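You operate a simulated robot arm through the tools that you are given. There is no shell and no other tool.

Carry out the task below with a simulated robot arm. There is one attempt and no reset: what you move stays moved.

## Task
Tighten the three knobs of the manifold.
Fine: small spanner (20) for red and blue, medium spanner (26) for black; tight is where the yellow marks meet; lay the spanners back.

Only the result counts: the job must be done as asked and must still hold three seconds after the hand-in. Knocking over, shifting, dropping, spilling or breaking anything else fails it.

## Robot
A 7-joint arm with a fingered hand, fixed in place. Base frame: the origin is on the floor under the middle of its stand, x ahead of it, y to its left, z up; the work surface is at about z = 930. Lengths are in mm, angles in rad, forces in N, time in s.
With the tool pointing down near the work surface it reaches from about 180 to 640 mm from the base axis. Its first joint turns from -2.007 to 2.007 rad. Payload 3.1 kg.
The tool frame sits at the grasp point between the pads (the TCP): z along the fingers, y along the line on which they close. The tips reach 22 mm beyond it. The gripper opens to 112 mm; its body begins 60 mm behind the TCP. The gripper is a hand of 3 fingers: y runs from the thumb to the fingers, the wrist lies at [0, 0, -218] in the tool frame, and closing takes about 1.5 s.
Orientation is that of the tool frame in the base frame, as a unit quaternion [x, y, z, w]. With the fingers straight down and closing along the base's y, the tool's x points along the base's -x, its y along +y and its z along -z.

## Interface
- The arm moves only by the tool play_rows. Its argument "series" is a list of rows, each a list of 6 numbers: the shift along the tool's x, y, z in mm, then the turn, a rotation vector about the tool's x, y, z in degrees. In form: [[x, y, z, ax, ay, az], ...]. A call has 1 to 20 rows; each row is the pose to reach, as a shift and turn from the pose commanded when the call began, along the tool's axes at that moment. "fingers" is the opening, from 0 (shut) to 1 (fully open), set as the call begins (left out, the last holds). A row lasts 0.2 s, in which the tool goes at most 50 mm and 0.15 rad; a call with a longer step from one row to the next is refused whole, and so is a gripper value outside its range. Where a pose cannot be reached the arm comes as near as it can. A force on the tool above 90 N (or 10 N above the force at the start of the call, whichever is more), or a blocked arm, ends the call early, and 0.2 s more pass. Each finger travels about 108 mm/s and halts on what it meets, pressing with about 31 N; the grip force reading is that of the motor and also rises with nothing between the fingers. The clock runs only during rows and for 0.2 s after the last one: add rows that repeat a pose to give the fingers time. The reply holds the time, the measured pose of the TCP, the force on the tool along the base axes, the opening and the grip force, in the units named above and with some noise, with the torque about the TCP (base axes, N m) and any sound that the robot's microphone picked up.
- Cameras (640 x 400 px; columns grow to the right, rows downward): "scene" is fixed at [47.4, -499.7, 1519.9]; the picture's right is [0.54, -0.84, 0.00], its down [-0.54, -0.35, -0.77] and it looks along [0.64, 0.42, -0.64] (base axes); focal length 327 px, centre (320, 200). "wrist" rides on the gripper at [66, 3, -80] in the tool frame; the picture's right is [-0.05, 1.00, 0.00], its down [-0.77, -0.04, -0.64] and it looks along [-0.64, -0.03, 0.77] (tool axes); focal length 275 px, centre (320, 200). There is no depth. A picture from a camera that has moved, and an enlarged one, comes with that camera's place and axes in the base frame and with its lens.
- get_image(camera): a new picture of that camera. It takes no simulated time.
- lift_body(by): slides the trunk up (or, below 0, down) by that many mm; the arm rides with it, the base frame stays. It gives what a move gives, with no picture.
- grasp_type(shape): the hand has 3 fingers and takes this shape, open, in about a second: jaw (thumb against the fingers, like two jaws); tri (thumb and two fingers); tip (a fingertip pinch); poke (one finger out to press); point (the index stretched); flat (the hand flat); cup (the hand cupped); fist (a fist). The gripper value then closes the fingers along that shape, each until it touches; the sizes above hold for jaw. It gives what a move gives, with no picture.
- inspect(camera, box): a new picture of the part [left, top, right, bottom] of that camera's present view, enlarged. It takes no simulated time.
- finish_job(): hands the job in; it is judged then, once.

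Places have to be worked out from the pictures, the camera data and where the tool is seen. Open the gripper and draw the arm clear of the work before you hand the job in, unless the task says otherwise.

The tools are called after "Emit:" by a JSON object that holds its "op" and its "data". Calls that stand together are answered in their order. play_rows: Moves the arm, as the interface text tells. Its arguments: {"type":"object","properties":{"series":{"type":"array"},"fingers":{"type":"number"}},"required":["series"]} The other tools are called the same way: lift_body (by) moves the trunk up or down; grasp_type (shape) gives the hand a shape; get_image (camera) takes a picture; inspect (camera, box) takes an enlarged picture of a part of a camera's view; finish_job () hands the job in.

At the start:

```text
time_s: 0.0
tcp_pos: [502.7, -45.3, 1252.7]
tool_rot: [0.001, 1.0, 0.0, -0.001]
force: [0.0, 0.6, -0.2]
moment: [0.0, 0.06, -0.02]
opening: 112.0
grasp_force: 0.1
shape: jaw
trunk travel left (down, up): [-900.0, 90.0]
```

scene: 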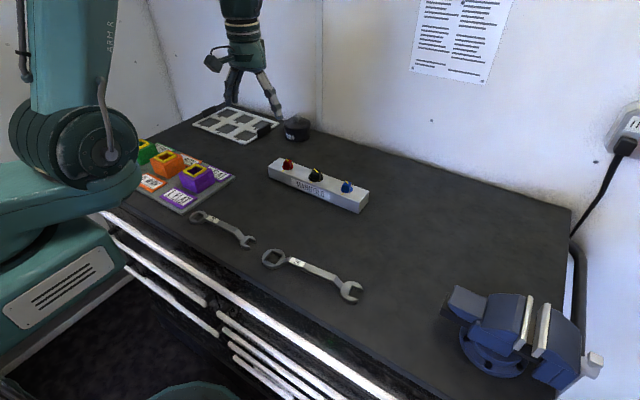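
wrist: 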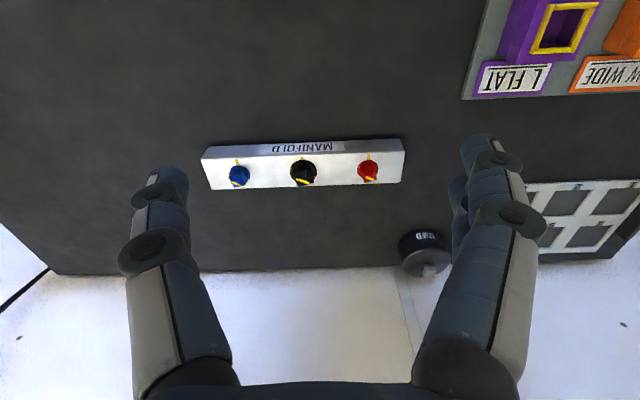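

I start by looking closer at the manifold, the spanners and the note on the wall.

Emit:
{"op": "inspect", "data": {"camera": "scene", "box": [250, 140, 390, 228]}}

Emit:
{"op": "inspect", "data": {"camera": "scene", "box": [180, 200, 380, 325]}}

Emit:
{"op": "inspect", "data": {"camera": "scene", "box": [400, 0, 530, 90]}}

Emit:
{"op": "inspect", "data": {"camera": "wrist", "box": [190, 120, 420, 264]}}

```text
4.55 times, centred on (320, 184) of scene
camera zoom: at [47.4, -499.7, 1519.9], right [0.54, -0.84, 0.0], down [-0.54, -0.35, -0.77], along [0.64, 0.42, -0.64], focal length 1485 px, centre (320, 273)
```

zoom: 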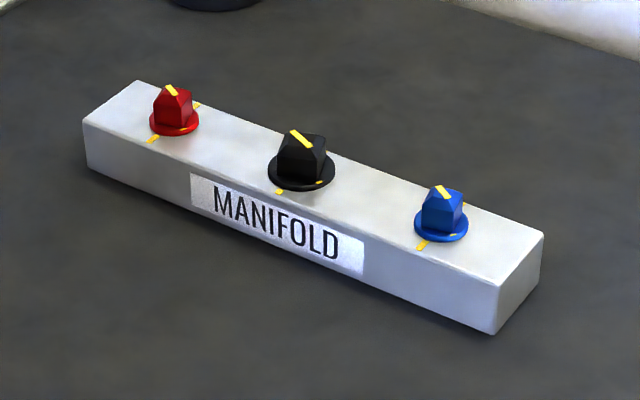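

```text
3.20 times, centred on (280, 262) of scene
camera zoom: at [47.4, -499.7, 1519.9], right [0.54, -0.84, 0.0], down [-0.54, -0.35, -0.77], along [0.64, 0.42, -0.64], focal length 1045 px, centre (448, 0)
```

zoom: 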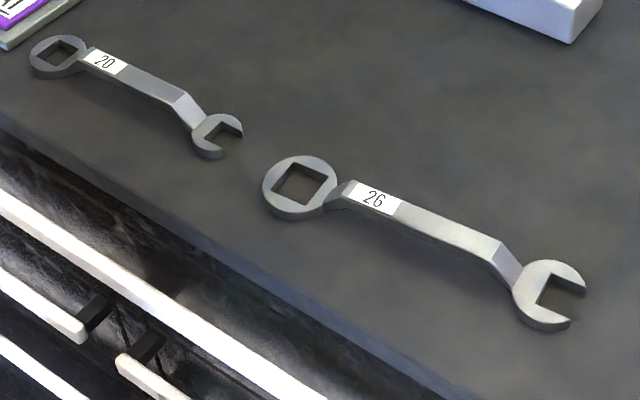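

```text
4.44 times, centred on (465, 45) of scene
camera zoom: at [47.4, -499.7, 1519.9], right [0.54, -0.84, 0.0], down [-0.54, -0.35, -0.77], along [0.64, 0.42, -0.64], focal length 1452 px, centre (-324, 889)
```

zoom: 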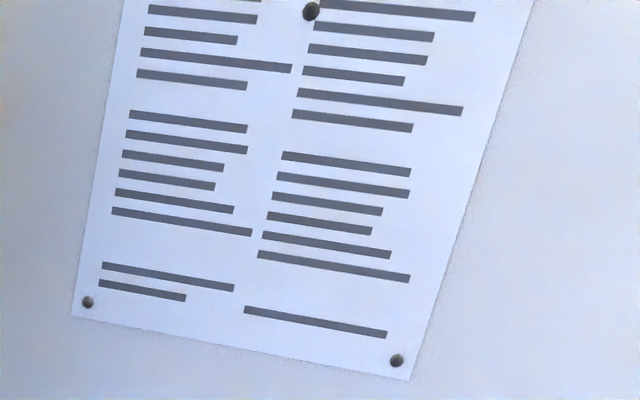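

```text
2.78 times, centred on (305, 192) of wrist
camera zoom: at [437.6, -43.0, 1331.3], right [0.05, 1.0, 0.0], down [0.77, -0.04, 0.64], along [0.64, -0.03, -0.77], focal length 765 px, centre (362, 222)
```

zoom: 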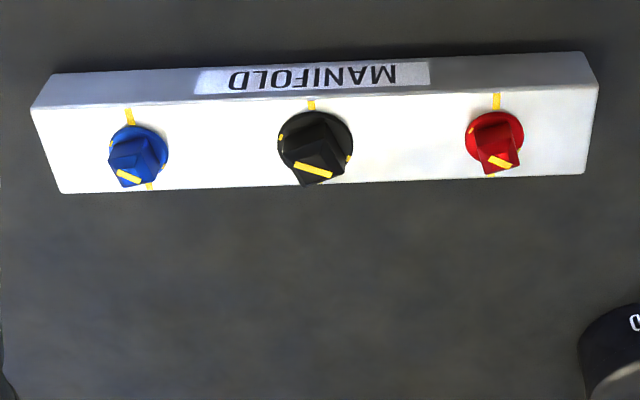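

The knobs sit around x≈672, y≈21/-79/-179 and both spanners lie roughly along y at x≈400. I zoom further in on the knobs' marks and on the spanner rings.

Emit:
{"op": "inspect", "data": {"camera": "scene", "box": [276, 150, 308, 170]}}

Emit:
{"op": "inspect", "data": {"camera": "scene", "box": [300, 162, 332, 182]}}

Emit:
{"op": "inspect", "data": {"camera": "scene", "box": [332, 174, 364, 194]}}

Emit:
{"op": "inspect", "data": {"camera": "wrist", "box": [344, 145, 392, 175]}}

Emit:
{"op": "inspect", "data": {"camera": "wrist", "box": [280, 150, 328, 180]}}

Emit:
{"op": "inspect", "data": {"camera": "wrist", "box": [216, 155, 264, 185]}}

Emit:
{"op": "inspect", "data": {"camera": "scene", "box": [184, 202, 264, 252]}}

Emit:
{"op": "inspect", "data": {"camera": "scene", "box": [256, 240, 368, 310]}}

```text
16.00 times, centred on (292, 160) of scene
camera zoom: at [47.4, -499.7, 1519.9], right [0.54, -0.84, 0.0], down [-0.54, -0.35, -0.77], along [0.64, 0.42, -0.64], focal length 5227 px, centre (768, 840)
```

zoom: 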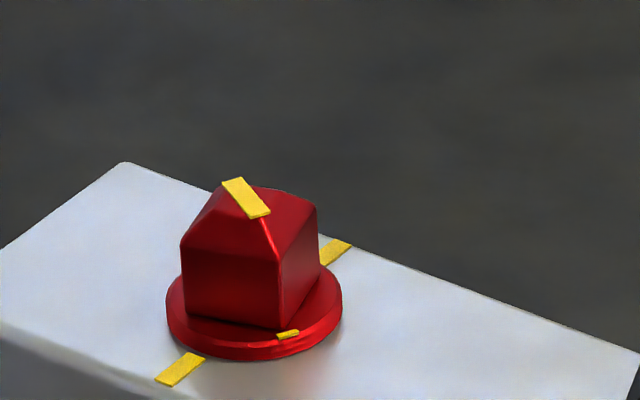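

```text
16.00 times, centred on (316, 172) of scene
camera zoom: at [47.4, -499.7, 1519.9], right [0.54, -0.84, 0.0], down [-0.54, -0.35, -0.77], along [0.64, 0.42, -0.64], focal length 5227 px, centre (384, 648)
```

zoom: 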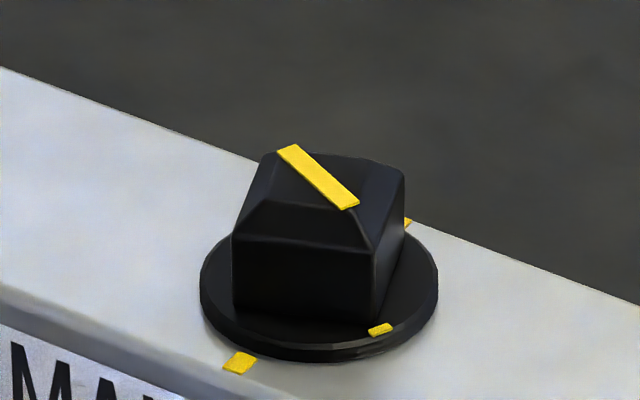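

```text
16.00 times, centred on (348, 184) of scene
camera zoom: at [47.4, -499.7, 1519.9], right [0.54, -0.84, 0.0], down [-0.54, -0.35, -0.77], along [0.64, 0.42, -0.64], focal length 5227 px, centre (-128, 456)
```

zoom: 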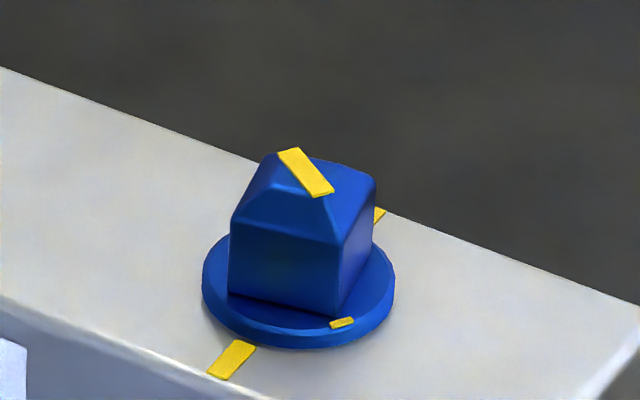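

```text
13.33 times, centred on (368, 160) of wrist
camera zoom: at [437.6, -43.0, 1331.3], right [0.05, 1.0, 0.0], down [0.77, -0.04, 0.64], along [0.64, -0.03, -0.77], focal length 3670 px, centre (-320, 733)
```

zoom: 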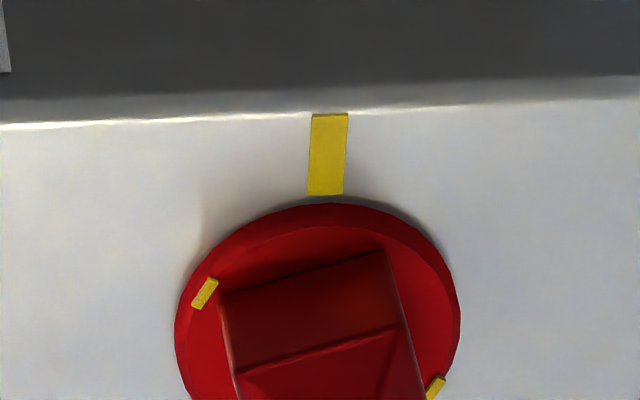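

```text
13.33 times, centred on (304, 165) of wrist
camera zoom: at [437.6, -43.0, 1331.3], right [0.05, 1.0, 0.0], down [0.77, -0.04, 0.64], along [0.64, -0.03, -0.77], focal length 3670 px, centre (533, 667)
```

zoom: 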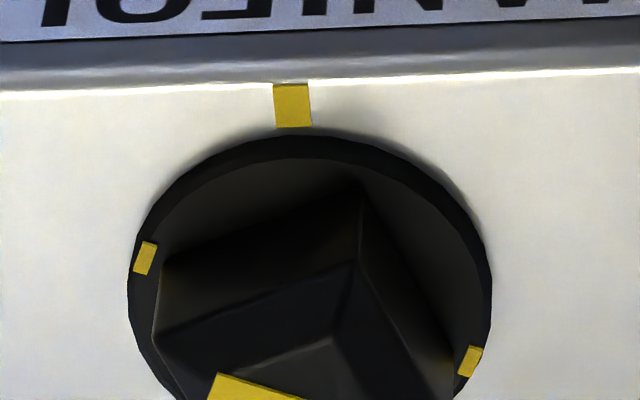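

```text
13.33 times, centred on (240, 170) of wrist
camera zoom: at [437.6, -43.0, 1331.3], right [0.05, 1.0, 0.0], down [0.77, -0.04, 0.64], along [0.64, -0.03, -0.77], focal length 3670 px, centre (1387, 600)
```

zoom: 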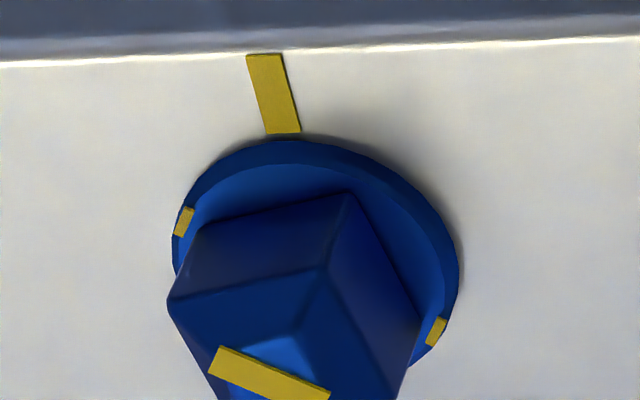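

```text
8.00 times, centred on (224, 227) of scene
camera zoom: at [47.4, -499.7, 1519.9], right [0.54, -0.84, 0.0], down [-0.54, -0.35, -0.77], along [0.64, 0.42, -0.64], focal length 2613 px, centre (1088, -16)
```

zoom: 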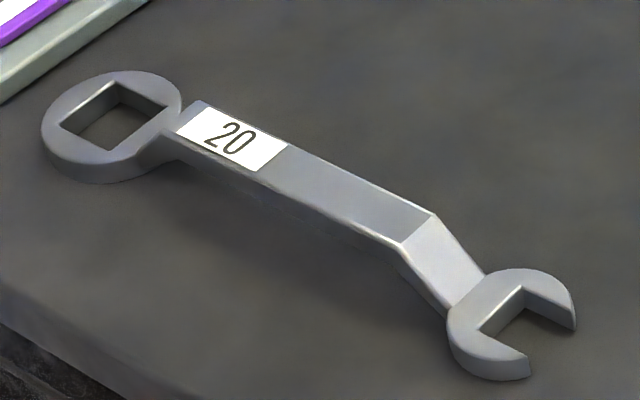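

```text
5.71 times, centred on (312, 275) of scene
camera zoom: at [47.4, -499.7, 1519.9], right [0.54, -0.84, 0.0], down [-0.54, -0.35, -0.77], along [0.64, 0.42, -0.64], focal length 1867 px, centre (366, -229)
```

zoom: 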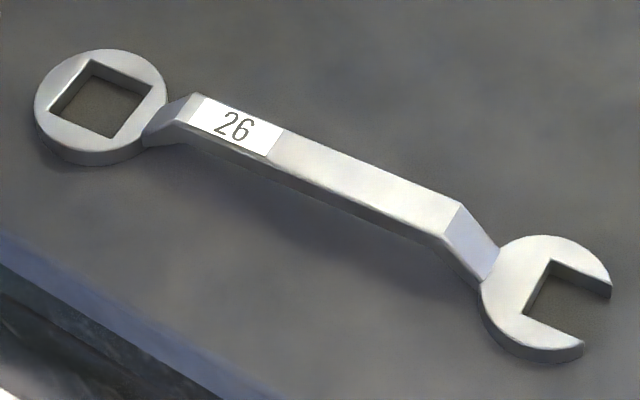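

The knob marks lie along a diagonal of each square head, about 60–68° counter-clockwise of the fixed marks, so each knob needs a clockwise turn. The spanner holes line up with the handles. I turn the hand 90° and go above the small spanner to look at it.

Emit:
{"op": "play_rows", "data": {"series": [[9.3, 2.3, 13.6, 0, 0, -8.18], [18.7, 4.5, 27.3, 0, 0, -16.36], [28, 6.8, 40.9, 0, 0, -24.55], [37.3, 9.1, 54.5, 0, 0, -32.73], [46.7, 11.4, 68.2, 0, 0, -40.91], [56, 13.6, 81.8, 0, 0, -49.09], [65.4, 15.9, 95.5, 0, 0, -57.27], [74.7, 18.2, 109.1, 0, 0, -65.45], [84, 20.5, 122.7, 0, 0, -73.64], [93.4, 22.7, 136.4, 0, 0, -81.82], [102.7, 25, 150, 0, 0, -90], [102.7, 25, 150, 0, 0, -90]], "fingers": 1}}

Emit:
{"op": "get_image", "data": {"camera": "wrist"}}

Emit:
{"op": "get_image", "data": {"camera": "scene"}}

```text
time_s: 2.6
tcp_pos: [400.0, -20.3, 1100.7]
tool_rot: [-0.707, 0.708, -0.001, 0.0]
force: [0.1, 0.2, -0.1]
moment: [0.02, -0.01, 0.01]
opening: 112.3
grasp_force: 0.2
shape: jaw
trunk travel left (down, up): [-900.0, 90.0]
```

```text
taken
camera wrist: at [398.0, -87.4, 1181.1], right [-1.0, 0.05, 0.0], down [0.04, 0.77, 0.64], along [0.03, 0.63, -0.77], focal length 275 px, centre (320, 200)
```

wrist: 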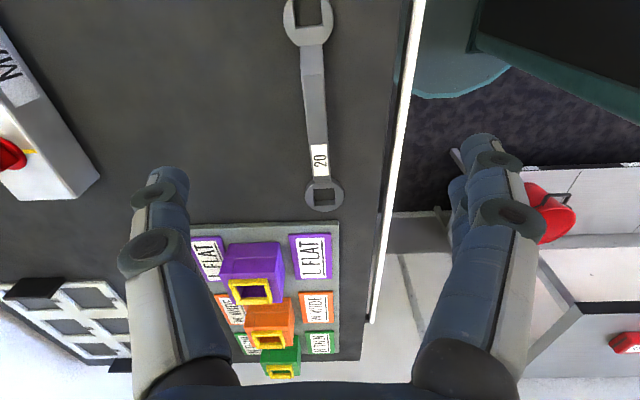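

```text
taken
```

scene: 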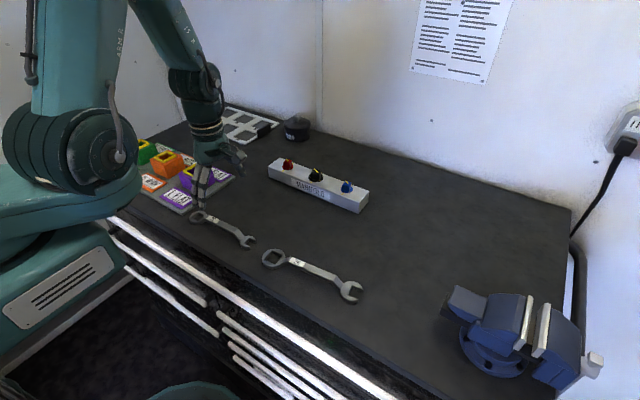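

The hand is above the small spanner and I can see all of it. I zoom in to measure the ring, the bar and the open end.

Emit:
{"op": "inspect", "data": {"camera": "wrist", "box": [240, 0, 400, 100]}}

Emit:
{"op": "inspect", "data": {"camera": "wrist", "box": [240, 120, 400, 220]}}

Emit:
{"op": "inspect", "data": {"camera": "scene", "box": [184, 202, 264, 252]}}

```text
4.00 times, centred on (320, 50) of wrist
camera zoom: at [398.0, -87.4, 1181.1], right [-1.0, 0.05, 0.0], down [0.04, 0.77, 0.64], along [0.03, 0.63, -0.77], focal length 1101 px, centre (320, 800)
```

zoom: 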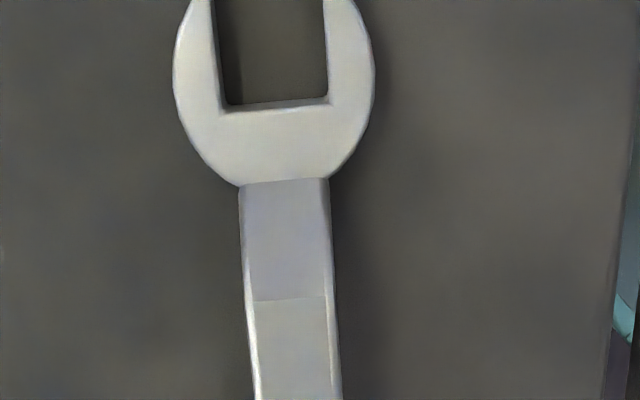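

```text
4.00 times, centred on (320, 170) of wrist
camera zoom: at [398.0, -87.4, 1181.1], right [-1.0, 0.05, 0.0], down [0.04, 0.77, 0.64], along [0.03, 0.63, -0.77], focal length 1101 px, centre (320, 320)
```

zoom: 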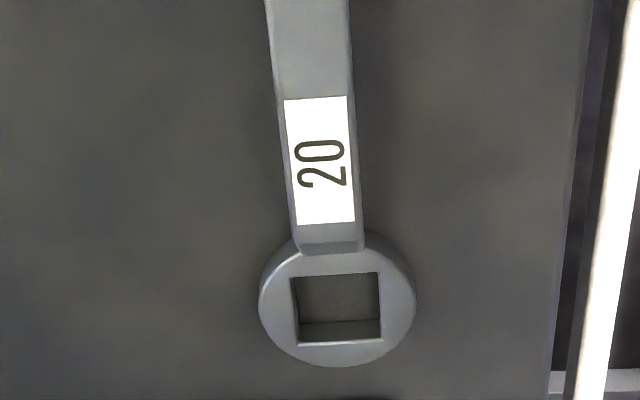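

```text
8.00 times, centred on (224, 227) of scene
camera zoom: at [47.4, -499.7, 1519.9], right [0.54, -0.84, 0.0], down [-0.54, -0.35, -0.77], along [0.64, 0.42, -0.64], focal length 2613 px, centre (1088, -16)
```

zoom: 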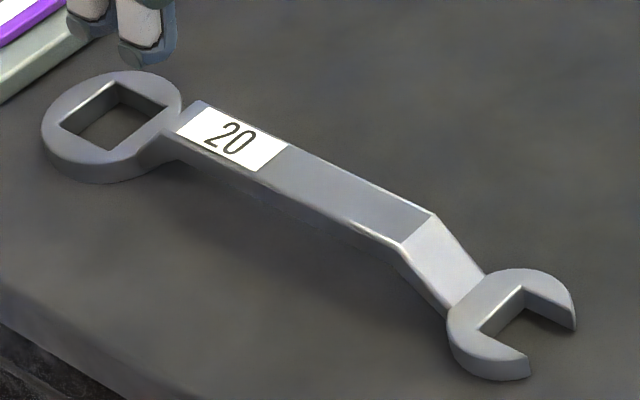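

The ring hole edges line up with the handle, and its centre is near (403, 109). I go lower over the bar for a second view so I can get the heights by triangulation.

Emit:
{"op": "play_rows", "data": {"series": [[0, 0, 25, 0, 0, 0], [0, 0, 50, 0, 0, 0], [0, 0, 75, 0, 0, 0], [0, 0, 75, 0, 0, 0]]}}

Emit:
{"op": "get_image", "data": {"camera": "wrist"}}

Emit:
{"op": "inspect", "data": {"camera": "wrist", "box": [240, 0, 400, 100]}}

Emit:
{"op": "inspect", "data": {"camera": "wrist", "box": [240, 100, 400, 200]}}

Emit:
{"op": "inspect", "data": {"camera": "wrist", "box": [240, 180, 400, 280]}}

```text
time_s: 3.6
tcp_pos: [399.8, -20.5, 1025.8]
tool_rot: [-0.707, 0.707, -0.001, 0.0]
force: [0.8, -0.4, -0.4]
moment: [-0.01, 0.01, 0.0]
opening: 112.0
grasp_force: 0.0
shape: jaw
trunk travel left (down, up): [-900.0, 90.0]
```

```text
taken
camera wrist: at [397.7, -87.3, 1106.1], right [-1.0, 0.05, 0.0], down [0.04, 0.77, 0.64], along [0.03, 0.63, -0.77], focal length 275 px, centre (320, 200)
```

wrist: 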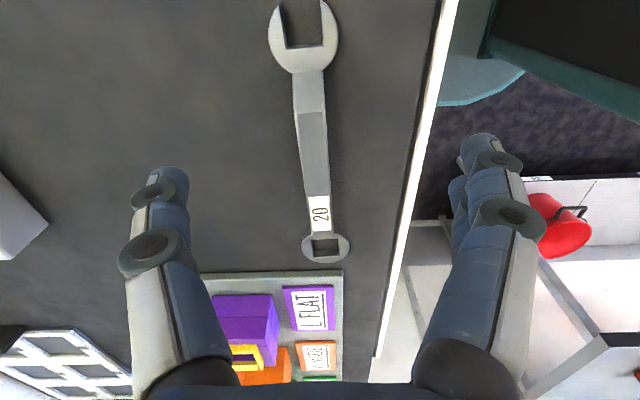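

```text
4.00 times, centred on (320, 50) of wrist
camera zoom: at [397.7, -87.3, 1106.1], right [-1.0, 0.05, 0.0], down [0.04, 0.77, 0.64], along [0.03, 0.63, -0.77], focal length 1101 px, centre (320, 800)
```

zoom: 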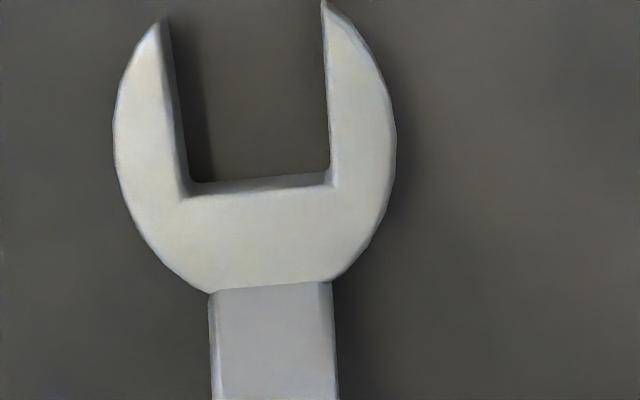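

```text
4.00 times, centred on (320, 150) of wrist
camera zoom: at [397.7, -87.3, 1106.1], right [-1.0, 0.05, 0.0], down [0.04, 0.77, 0.64], along [0.03, 0.63, -0.77], focal length 1101 px, centre (320, 400)
```

zoom: 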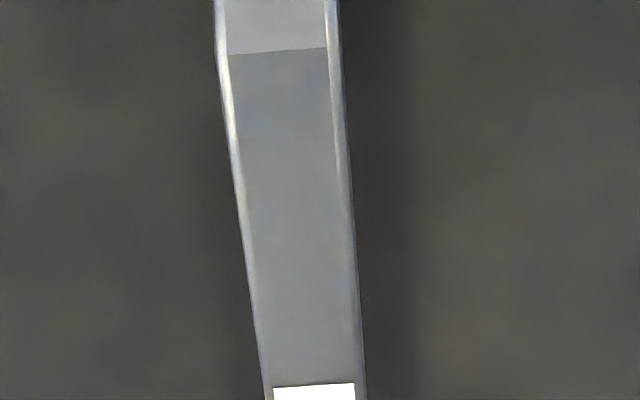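

```text
4.00 times, centred on (320, 230) of wrist
camera zoom: at [397.7, -87.3, 1106.1], right [-1.0, 0.05, 0.0], down [0.04, 0.77, 0.64], along [0.03, 0.63, -0.77], focal length 1101 px, centre (320, 80)
```

zoom: 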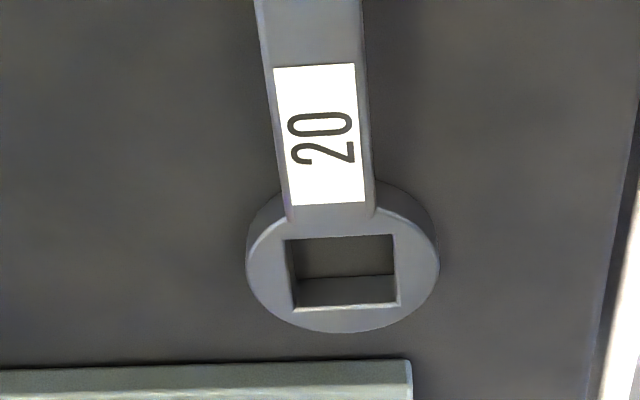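

From two views: ring top z≈939 (table 930), bar top z≈957, bar about 14–16 mm wide and centred near x≈405 at y=25, with the handle turned 1.75°. I move over the mid-bar with the fingers half closed and check alignment before going down.

Emit:
{"op": "play_rows", "data": {"series": [[-23, -2.6, 18, 0, 0, -0.9], [-45.5, -5.2, 36, 0, 0, -1.75], [-45.5, -5.2, 36, 0, 0, -1.75], [-45.5, -5.2, 36, 0, 0, -1.75]], "fingers": 0.5}}

Emit:
{"op": "get_image", "data": {"camera": "wrist"}}

Emit:
{"op": "get_image", "data": {"camera": "scene"}}

```text
time_s: 4.6
tcp_pos: [405.6, 24.7, 990.2]
tool_rot: [0.717, -0.697, 0.0, 0.0]
force: [0.9, 0.2, -0.5]
moment: [-0.01, 0.02, -0.01]
opening: 56.6
grasp_force: 0.1
shape: jaw
trunk travel left (down, up): [-900.0, 90.0]
```

```text
taken
camera wrist: at [405.1, -42.0, 1069.0], right [-1.0, 0.02, 0.0], down [0.01, 0.77, 0.64], along [0.01, 0.64, -0.77], focal length 275 px, centre (320, 200)
```

wrist: 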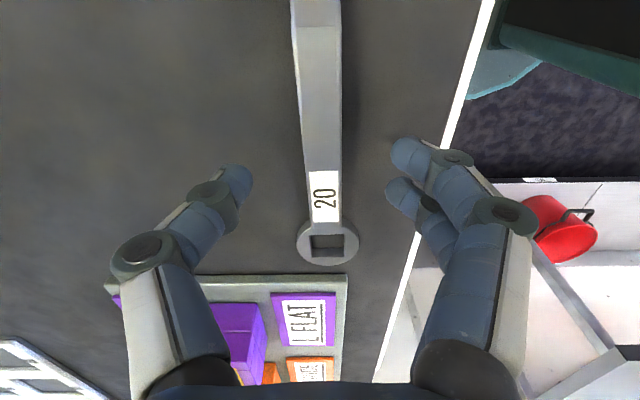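

```text
taken
```

scene: 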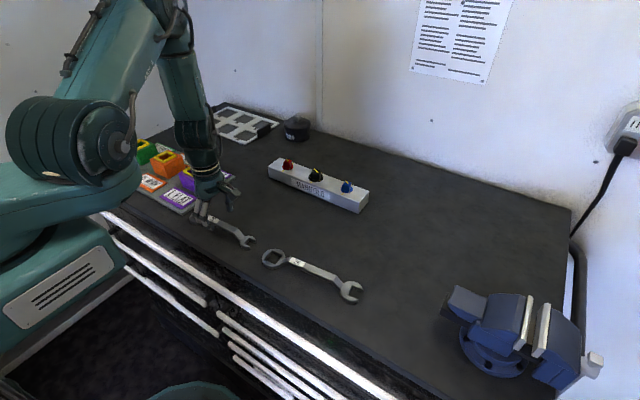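

The bar is centred between thumb and fingers. I lower to z≈956 so the tips stay about 3–4 mm above the table, then close on the bar.

Emit:
{"op": "play_rows", "data": {"series": [[0, 0, 12, 0, 0, 0], [0, 0, 24, 0, 0, 0], [0, 0, 34.5, 0, 0, 0], [0, 0, 34.5, 0, 0, 0]], "fingers": 0.5}}

Emit:
{"op": "inspect", "data": {"camera": "wrist", "box": [200, 60, 440, 210]}}

Emit:
{"op": "inspect", "data": {"camera": "scene", "box": [174, 152, 274, 252]}}

```text
time_s: 5.6
tcp_pos: [405.6, 24.3, 955.6]
tool_rot: [0.717, -0.697, 0.0, 0.001]
force: [-0.2, -0.6, -0.3]
moment: [-0.01, -0.02, -0.02]
opening: 56.5
grasp_force: 0.1
shape: jaw
trunk travel left (down, up): [-900.0, 90.0]
```

```text
2.67 times, centred on (320, 135) of wrist
camera zoom: at [405.3, -41.9, 1035.3], right [-1.0, 0.02, 0.0], down [0.01, 0.77, 0.64], along [0.01, 0.64, -0.77], focal length 734 px, centre (320, 373)
```

zoom: 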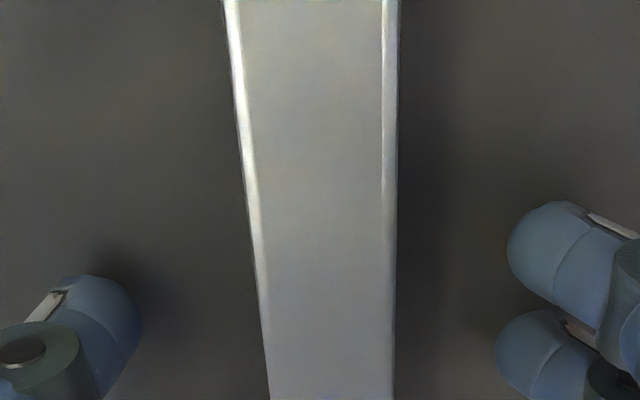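

```text
4.00 times, centred on (224, 202) of scene
camera zoom: at [47.4, -499.7, 1519.9], right [0.54, -0.84, 0.0], down [-0.54, -0.35, -0.77], along [0.64, 0.42, -0.64], focal length 1307 px, centre (704, 192)
```

zoom: 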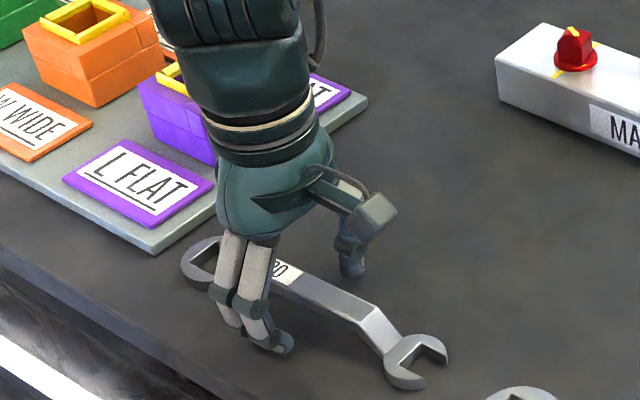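

The bar sits between thumb and fingers and there is no contact force. I close the hand on it.

Emit:
{"op": "play_rows", "data": {"series": [[0, 0, 0, 0, 0, 0], [0, 0, 0, 0, 0, 0], [0, 0, 0, 0, 0, 0], [0, 0, 0, 0, 0, 0], [0, 0, 0, 0, 0, 0], [0, 0, 0, 0, 0, 0]], "fingers": 0}}

Emit:
{"op": "get_image", "data": {"camera": "wrist"}}

Emit:
{"op": "inspect", "data": {"camera": "scene", "box": [174, 177, 274, 252]}}

```text
time_s: 7.0
tcp_pos: [405.9, 23.8, 955.1]
tool_rot: [0.717, -0.697, 0.0, 0.0]
force: [-0.5, 0.8, -1.6]
moment: [-0.04, -0.02, 0.01]
opening: 0.0
grasp_force: 31.1
shape: jaw
trunk travel left (down, up): [-900.0, 90.0]
```

```text
taken
camera wrist: at [405.4, -42.0, 1035.4], right [-1.0, 0.02, 0.0], down [0.01, 0.77, 0.64], along [0.01, 0.64, -0.77], focal length 275 px, centre (320, 200)
```

wrist: 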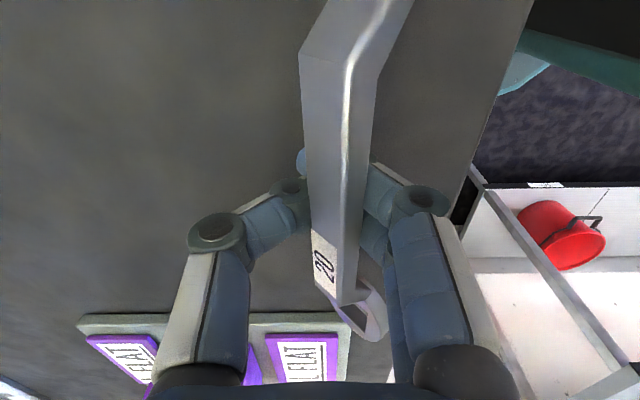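

```text
5.33 times, centred on (224, 214) of scene
camera zoom: at [47.4, -499.7, 1519.9], right [0.54, -0.84, 0.0], down [-0.54, -0.35, -0.77], along [0.64, 0.42, -0.64], focal length 1742 px, centre (832, 123)
```

zoom: 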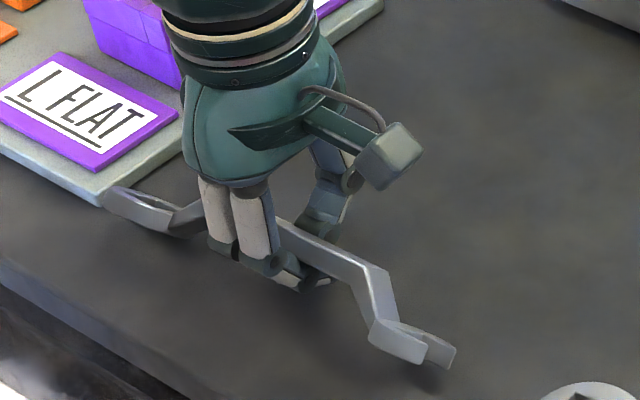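

The fingertips closed under the thin bar and rolled it about 45° instead of pinching it. I open slowly so it settles back flat; next time I grip with the tips at bar height.

Emit:
{"op": "play_rows", "data": {"series": [[0, 0, 0, 0, 0, 0], [0, 0, 0, 0, 0, 0]], "fingers": 0.08}}

Emit:
{"op": "inspect", "data": {"camera": "wrist", "box": [160, 0, 480, 360]}}

```text
time_s: 7.6
tcp_pos: [405.7, 24.1, 956.0]
tool_rot: [0.717, -0.697, 0.0, 0.0]
force: [-0.5, 0.2, -0.7]
moment: [0.01, 0.02, -0.03]
opening: 8.8
grasp_force: 0.1
shape: jaw
trunk travel left (down, up): [-900.0, 90.0]
```

```text
1.11 times, centred on (320, 180) of wrist
camera zoom: at [405.2, -42.0, 1035.5], right [-1.0, 0.02, 0.0], down [0.01, 0.77, 0.64], along [0.01, 0.64, -0.77], focal length 306 px, centre (320, 222)
```

zoom: 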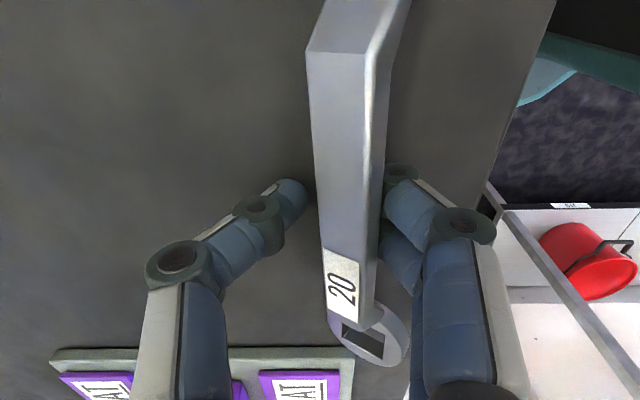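

The spanner is already rolling back. I keep opening in small steps.

Emit:
{"op": "play_rows", "data": {"series": [[0, 0, 0, 0, 0, 0], [0, 0, 0, 0, 0, 0]], "fingers": 0.16}}

Emit:
{"op": "play_rows", "data": {"series": [[0, 0, 0, 0, 0, 0], [0, 0, 0, 0, 0, 0]], "fingers": 0.25}}

Emit:
{"op": "get_image", "data": {"camera": "wrist"}}

Emit:
{"op": "inspect", "data": {"camera": "scene", "box": [174, 177, 274, 252]}}

```text
time_s: 8.2
tcp_pos: [406.4, 23.8, 955.1]
tool_rot: [0.718, -0.696, 0.0, -0.001]
force: [0.1, 0.5, -1.0]
moment: [-0.05, 0.0, 0.01]
opening: 17.6
grasp_force: 0.0
shape: jaw
trunk travel left (down, up): [-900.0, 90.0]
```

```text
time_s: 8.8
tcp_pos: [406.3, 24.7, 955.5]
tool_rot: [0.717, -0.697, 0.0, 0.0]
force: [-0.4, 0.0, -0.3]
moment: [0.01, -0.07, -0.02]
opening: 27.8
grasp_force: 0.1
shape: jaw
trunk travel left (down, up): [-900.0, 90.0]
```

```text
taken
camera wrist: at [405.3, -42.0, 1035.5], right [-1.0, 0.02, 0.0], down [0.01, 0.77, 0.64], along [0.01, 0.64, -0.77], focal length 275 px, centre (320, 200)
```

wrist: 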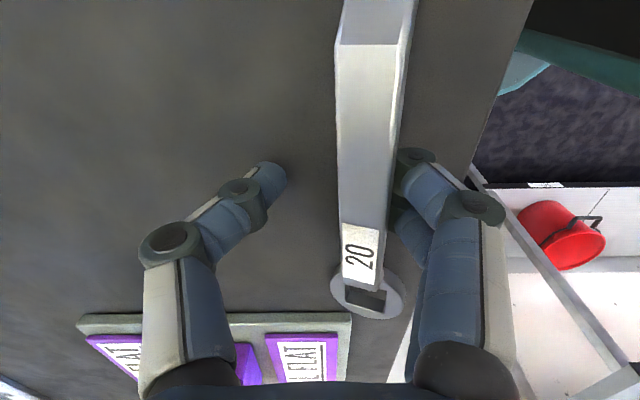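

```text
5.33 times, centred on (224, 214) of scene
camera zoom: at [47.4, -499.7, 1519.9], right [0.54, -0.84, 0.0], down [-0.54, -0.35, -0.77], along [0.64, 0.42, -0.64], focal length 1742 px, centre (832, 123)
```

zoom: 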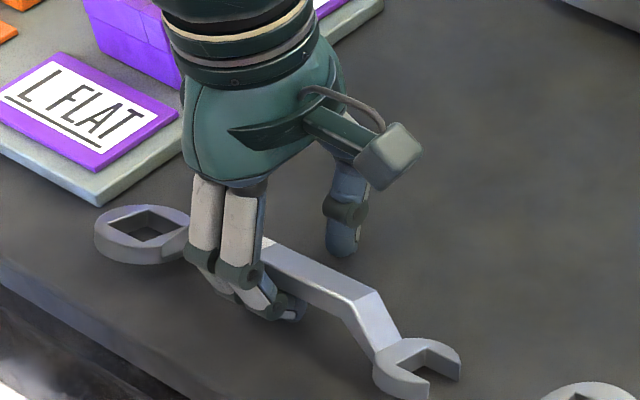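

It is nearly flat again, with the two fingers still slightly under it, and it has shifted a bit toward -x. I open further.

Emit:
{"op": "play_rows", "data": {"series": [[0, 0, 0, 0, 0, 0], [0, 0, 0, 0, 0, 0]], "fingers": 0.34}}

Emit:
{"op": "play_rows", "data": {"series": [[0, 0, 0, 0, 0, 0], [0, 0, 0, 0, 0, 0]], "fingers": 0.6}}

Emit:
{"op": "get_image", "data": {"camera": "wrist"}}

Emit:
{"op": "inspect", "data": {"camera": "scene", "box": [174, 177, 274, 252]}}

```text
time_s: 9.4
tcp_pos: [407.3, 24.4, 955.7]
tool_rot: [0.718, -0.697, 0.0, 0.0]
force: [-0.4, 0.9, -0.6]
moment: [-0.01, -0.04, -0.02]
opening: 38.0
grasp_force: 0.1
shape: jaw
trunk travel left (down, up): [-900.0, 90.0]
```

```text
time_s: 10.0
tcp_pos: [405.4, 24.4, 955.2]
tool_rot: [0.717, -0.697, 0.0, 0.0]
force: [-0.2, -0.2, 0.5]
moment: [-0.03, 0.02, -0.01]
opening: 66.9
grasp_force: 0.1
shape: jaw
trunk travel left (down, up): [-900.0, 90.0]
```

```text
taken
camera wrist: at [405.3, -42.0, 1035.5], right [-1.0, 0.02, 0.0], down [0.01, 0.77, 0.64], along [0.01, 0.64, -0.77], focal length 275 px, centre (320, 200)
```

wrist: 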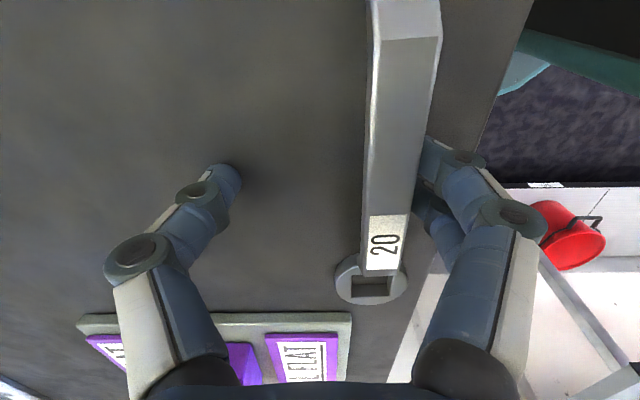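

```text
5.33 times, centred on (224, 214) of scene
camera zoom: at [47.4, -499.7, 1519.9], right [0.54, -0.84, 0.0], down [-0.54, -0.35, -0.77], along [0.64, 0.42, -0.64], focal length 1742 px, centre (832, 123)
```

zoom: 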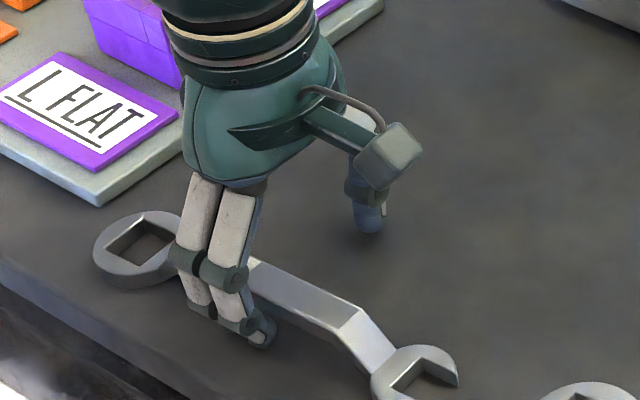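

The spanner now looks flat, though it was dragged about 17 mm toward -x. I open a bit more to see whether it is free of the fingers.

Emit:
{"op": "play_rows", "data": {"series": [[0, 0, 0, 0, 0, 0], [0, 0, 0, 0, 0, 0]], "fingers": 0.72}}

Emit:
{"op": "get_image", "data": {"camera": "wrist"}}

Emit:
{"op": "inspect", "data": {"camera": "wrist", "box": [340, 100, 500, 200]}}

```text
time_s: 10.6
tcp_pos: [405.4, 25.6, 955.7]
tool_rot: [0.718, -0.696, 0.0, 0.0]
force: [-1.3, 0.2, -0.3]
moment: [-0.01, 0.01, 0.05]
opening: 80.1
grasp_force: 0.1
shape: jaw
trunk travel left (down, up): [-900.0, 90.0]
```

```text
taken
camera wrist: at [405.3, -42.0, 1035.5], right [-1.0, 0.02, 0.0], down [0.01, 0.77, 0.64], along [0.01, 0.64, -0.77], focal length 275 px, centre (320, 200)
```

wrist: 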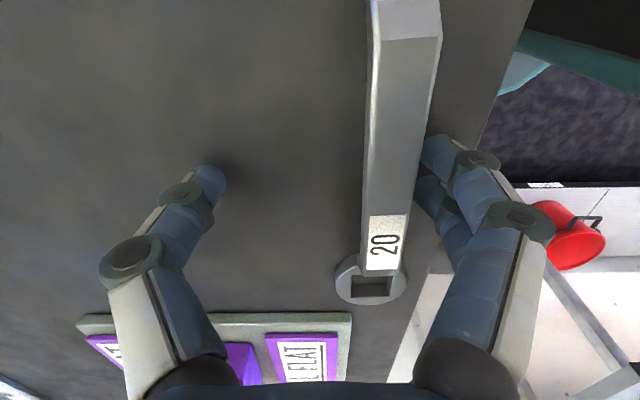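

```text
4.00 times, centred on (420, 150) of wrist
camera zoom: at [405.3, -42.0, 1035.5], right [-1.0, 0.02, 0.0], down [0.01, 0.77, 0.64], along [0.01, 0.64, -0.77], focal length 1101 px, centre (-80, 400)
```

zoom: 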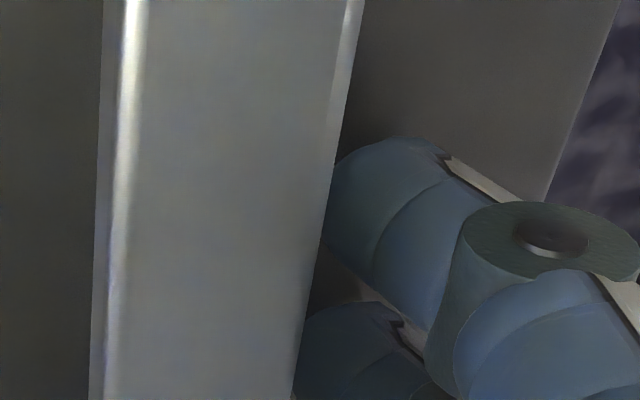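

The spanner no longer moves with the fingers, so it is free and flat. I open fully, rise, and measure its new pose.

Emit:
{"op": "play_rows", "data": {"series": [[0, 0, 0, 0, 0, 0], [0, 0, 0, 0, 0, 0], [0, 0, 0, 0, 0, 0]], "fingers": 1.0}}

Emit:
{"op": "play_rows", "data": {"series": [[0, 0, -15, 0, 0, 0], [10, 9, -35, 0, 0, 0], [25, 18, -55, 0, 0, 0], [45, 18, -70, 0, 0, 0], [45, 18, -70, 0, 0, 0]]}}

Emit:
{"op": "get_image", "data": {"camera": "wrist"}}

Emit:
{"op": "inspect", "data": {"camera": "wrist", "box": [240, 0, 400, 100]}}

Emit:
{"op": "inspect", "data": {"camera": "wrist", "box": [240, 100, 400, 200]}}

Emit:
{"op": "inspect", "data": {"camera": "wrist", "box": [240, 180, 400, 280]}}

```text
time_s: 11.4
tcp_pos: [405.6, 25.9, 955.3]
tool_rot: [0.718, -0.696, 0.0, 0.0]
force: [-0.7, -0.5, 0.4]
moment: [-0.01, -0.01, 0.03]
opening: 112.0
grasp_force: 0.0
shape: jaw
trunk travel left (down, up): [-900.0, 90.0]
```

```text
time_s: 12.6
tcp_pos: [389.9, -22.0, 1026.2]
tool_rot: [0.717, -0.697, 0.0, 0.0]
force: [-0.8, 0.0, -0.9]
moment: [0.01, -0.01, -0.01]
opening: 111.6
grasp_force: 0.0
shape: jaw
trunk travel left (down, up): [-900.0, 90.0]
```

```text
taken
camera wrist: at [388.7, -88.1, 1105.5], right [-1.0, 0.02, 0.0], down [0.01, 0.77, 0.64], along [0.01, 0.64, -0.77], focal length 275 px, centre (320, 200)
```

wrist: 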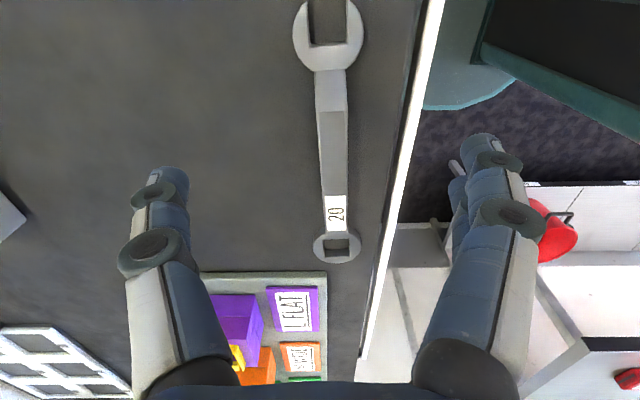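

```text
4.00 times, centred on (320, 50) of wrist
camera zoom: at [388.7, -88.1, 1105.5], right [-1.0, 0.02, 0.0], down [0.01, 0.77, 0.64], along [0.01, 0.64, -0.77], focal length 1101 px, centre (320, 800)
```

zoom: 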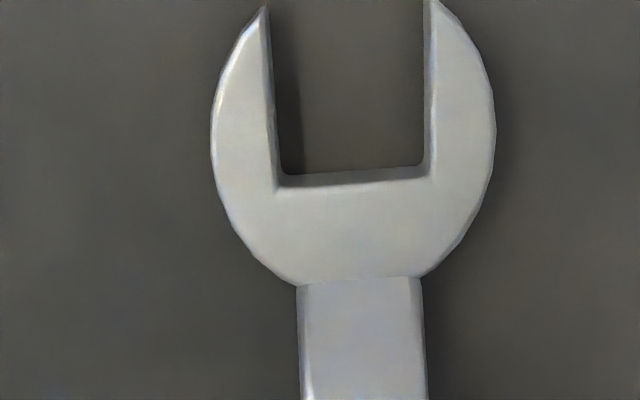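

```text
4.00 times, centred on (320, 150) of wrist
camera zoom: at [388.7, -88.1, 1105.5], right [-1.0, 0.02, 0.0], down [0.01, 0.77, 0.64], along [0.01, 0.64, -0.77], focal length 1101 px, centre (320, 400)
```

zoom: 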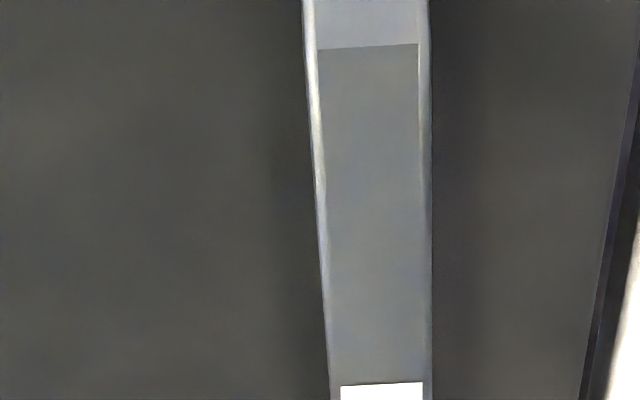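

```text
4.00 times, centred on (320, 230) of wrist
camera zoom: at [388.7, -88.1, 1105.5], right [-1.0, 0.02, 0.0], down [0.01, 0.77, 0.64], along [0.01, 0.64, -0.77], focal length 1101 px, centre (320, 80)
```

zoom: 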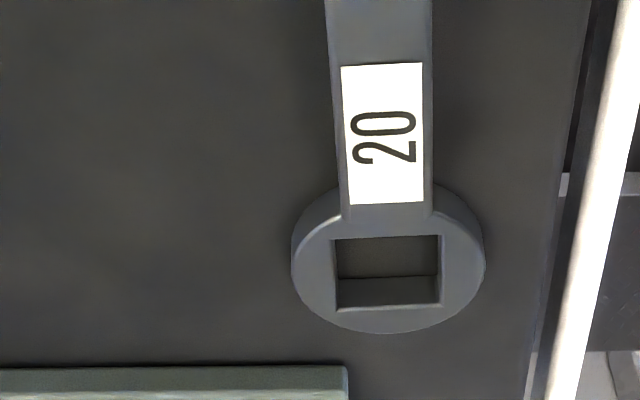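

The spanner is flat again at ring ≈(377, 110), with the handle at ≈272.5°. Before trying again I close the hand in the air to see how the fingertips meet.

Emit:
{"op": "play_rows", "data": {"series": [[0, 0, -40, 0, 0, 0], [0, 0, -80, 0, 0, 0], [0, 0, -80, 0, 0, 0], [0, 0, -80, 0, 0, 0], [0, 0, -80, 0, 0, 0]], "fingers": 0.15}}

Emit:
{"op": "get_image", "data": {"camera": "wrist"}}

Emit:
{"op": "inspect", "data": {"camera": "scene", "box": [174, 112, 274, 202]}}

```text
time_s: 13.8
tcp_pos: [388.5, -22.8, 1105.5]
tool_rot: [0.717, -0.697, 0.0, -0.001]
force: [0.0, 0.5, -0.8]
moment: [-0.01, -0.05, -0.02]
opening: 16.9
grasp_force: 0.1
shape: jaw
out of reach, approached as far as the arm can: row 1
trunk travel left (down, up): [-900.0, 90.0]
```

```text
taken
camera wrist: at [387.7, -89.7, 1185.7], right [-1.0, 0.02, 0.0], down [0.01, 0.77, 0.64], along [0.01, 0.64, -0.77], focal length 275 px, centre (320, 200)
```

wrist: 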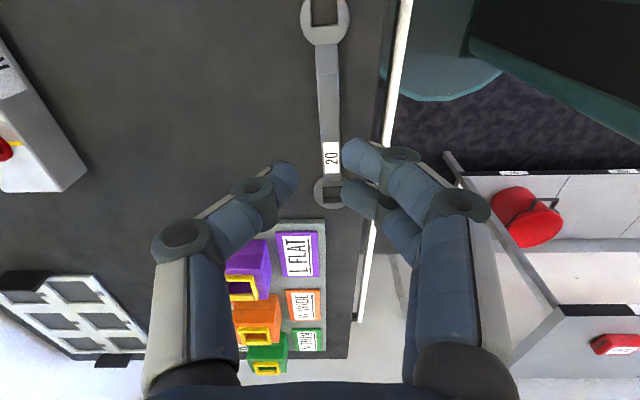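

```text
4.44 times, centred on (224, 157) of scene
camera zoom: at [47.4, -499.7, 1519.9], right [0.54, -0.84, 0.0], down [-0.54, -0.35, -0.77], along [0.64, 0.42, -0.64], focal length 1452 px, centre (747, 391)
```

zoom: 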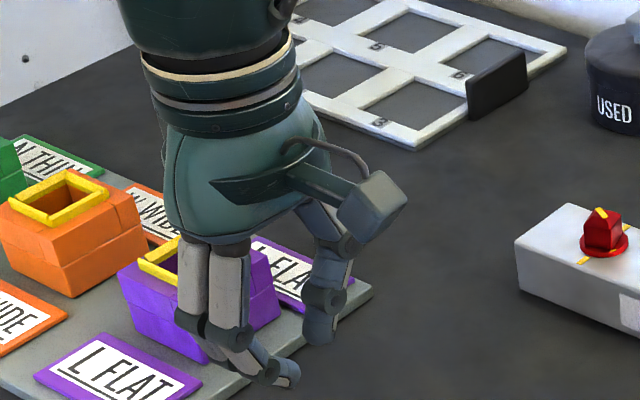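

At a 17 mm opening the distal links lean inward, so only the very tips meet; with the bar at TCP level it gets wedged up. I look at the "tip" shape for comparison.

Emit:
{"op": "grasp_type", "data": {"shape": "tip"}}

Emit:
{"op": "get_image", "data": {"camera": "wrist"}}

Emit:
{"op": "inspect", "data": {"camera": "scene", "box": [174, 112, 274, 202]}}

```text
time_s: 14.7
tcp_pos: [389.7, -21.1, 1105.6]
tool_rot: [0.718, -0.696, 0.0, 0.0]
force: [-0.8, -0.9, -0.6]
moment: [0.02, -0.05, -0.04]
opening: 112.3
grasp_force: 0.0
shape: tip
trunk travel left (down, up): [-900.0, 90.0]
```

```text
taken
camera wrist: at [388.9, -88.1, 1185.4], right [-1.0, 0.02, 0.0], down [0.01, 0.77, 0.64], along [0.01, 0.64, -0.77], focal length 275 px, centre (320, 200)
```

wrist: 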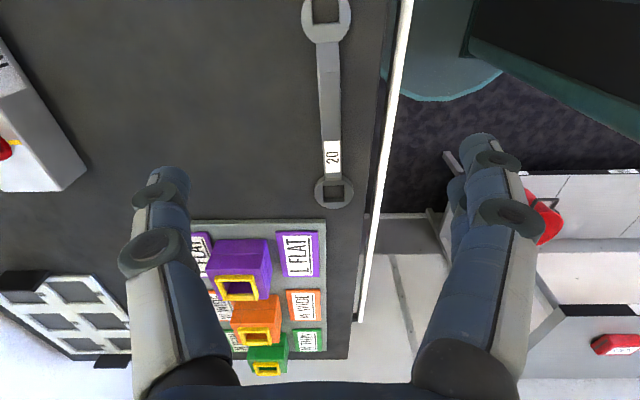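

```text
4.44 times, centred on (224, 157) of scene
camera zoom: at [47.4, -499.7, 1519.9], right [0.54, -0.84, 0.0], down [-0.54, -0.35, -0.77], along [0.64, 0.42, -0.64], focal length 1452 px, centre (747, 391)
```

zoom: 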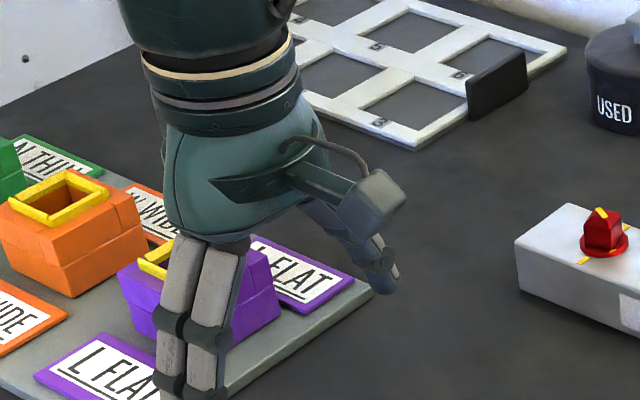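

The open "tip" shape looks the same as jaw. I close it to about the bar's width to compare.

Emit:
{"op": "play_rows", "data": {"series": [[0, 0, 0, 0, 0, 0], [0, 0, 0, 0, 0, 0], [0, 0, 0, 0, 0, 0], [0, 0, 0, 0, 0, 0], [0, 0, 0, 0, 0, 0], [0, 0, 0, 0, 0, 0]], "fingers": 0.15}}

Emit:
{"op": "get_image", "data": {"camera": "wrist"}}

Emit:
{"op": "inspect", "data": {"camera": "scene", "box": [174, 112, 274, 202]}}

```text
time_s: 16.1
tcp_pos: [388.7, -20.9, 1106.1]
tool_rot: [0.718, -0.697, 0.0, 0.001]
force: [-0.5, -0.3, 0.1]
moment: [0.02, 0.0, -0.03]
opening: 17.3
grasp_force: 0.0
shape: tip
trunk travel left (down, up): [-900.0, 90.0]
```

```text
taken
camera wrist: at [388.9, -88.0, 1185.4], right [-1.0, 0.02, 0.0], down [0.01, 0.77, 0.64], along [0.01, 0.64, -0.77], focal length 275 px, centre (320, 200)
```

wrist: 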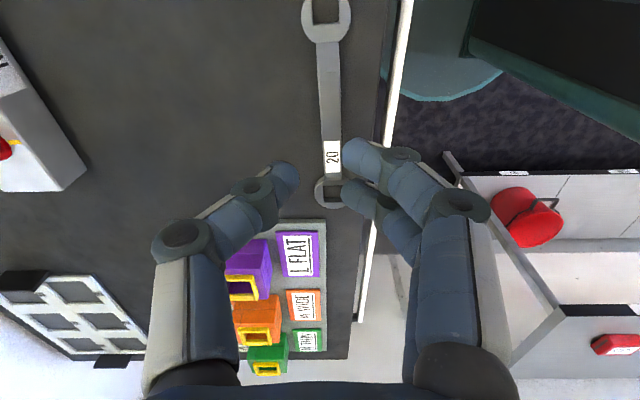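

```text
4.44 times, centred on (224, 157) of scene
camera zoom: at [47.4, -499.7, 1519.9], right [0.54, -0.84, 0.0], down [-0.54, -0.35, -0.77], along [0.64, 0.42, -0.64], focal length 1452 px, centre (747, 391)
```

zoom: 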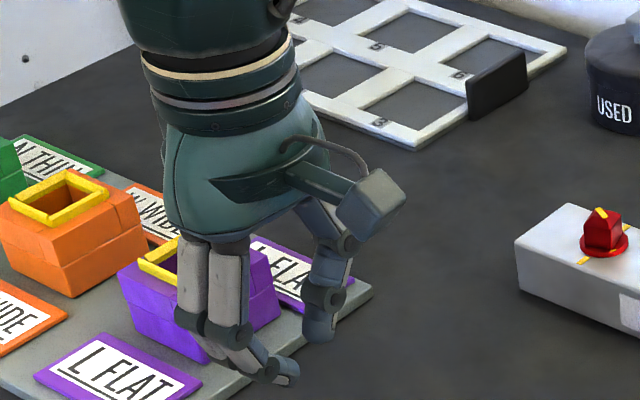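

Both shapes put the tip spheres about 15 mm beyond the TCP, so I will keep jaw and grip with the TCP about 15 mm above the bar's mid-height (z≈967). I reset to jaw and go over the bar.

Emit:
{"op": "grasp_type", "data": {"shape": "jaw"}}

Emit:
{"op": "play_rows", "data": {"series": [[-11.4, 1.7, 30, 0, 0, -0.2], [-22.8, 3.3, 60, 0, 0, -0.4], [-34.2, 5, 90, 0, 0, -0.6], [-45.6, 6.6, 115, 0, 0, -0.8], [-45.6, 6.6, 115, 0, 0, -0.8], [-45.6, 6.6, 115, 0, 0, -0.8]], "fingers": 0.35}}

Emit:
{"op": "get_image", "data": {"camera": "wrist"}}

```text
time_s: 17.0
tcp_pos: [388.7, -21.6, 1106.1]
tool_rot: [0.717, -0.697, -0.001, -0.001]
force: [0.0, 0.4, 0.0]
moment: [0.0, 0.02, 0.0]
opening: 112.1
grasp_force: 0.0
shape: jaw
trunk travel left (down, up): [-900.0, 90.0]
```

```text
time_s: 18.4
tcp_pos: [379.9, 24.4, 991.5]
tool_rot: [0.723, -0.691, 0.0, 0.0]
force: [1.0, -0.3, 0.5]
moment: [-0.01, 0.03, 0.01]
opening: 39.6
grasp_force: 0.1
shape: jaw
trunk travel left (down, up): [-900.0, 90.0]
```

```text
taken
camera wrist: at [381.0, -41.8, 1070.9], right [-1.0, 0.0, 0.0], down [0.0, 0.77, 0.64], along [0.0, 0.64, -0.77], focal length 275 px, centre (320, 200)
```

wrist: 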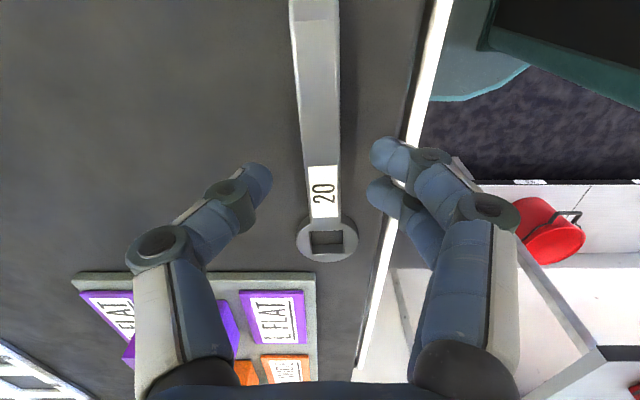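

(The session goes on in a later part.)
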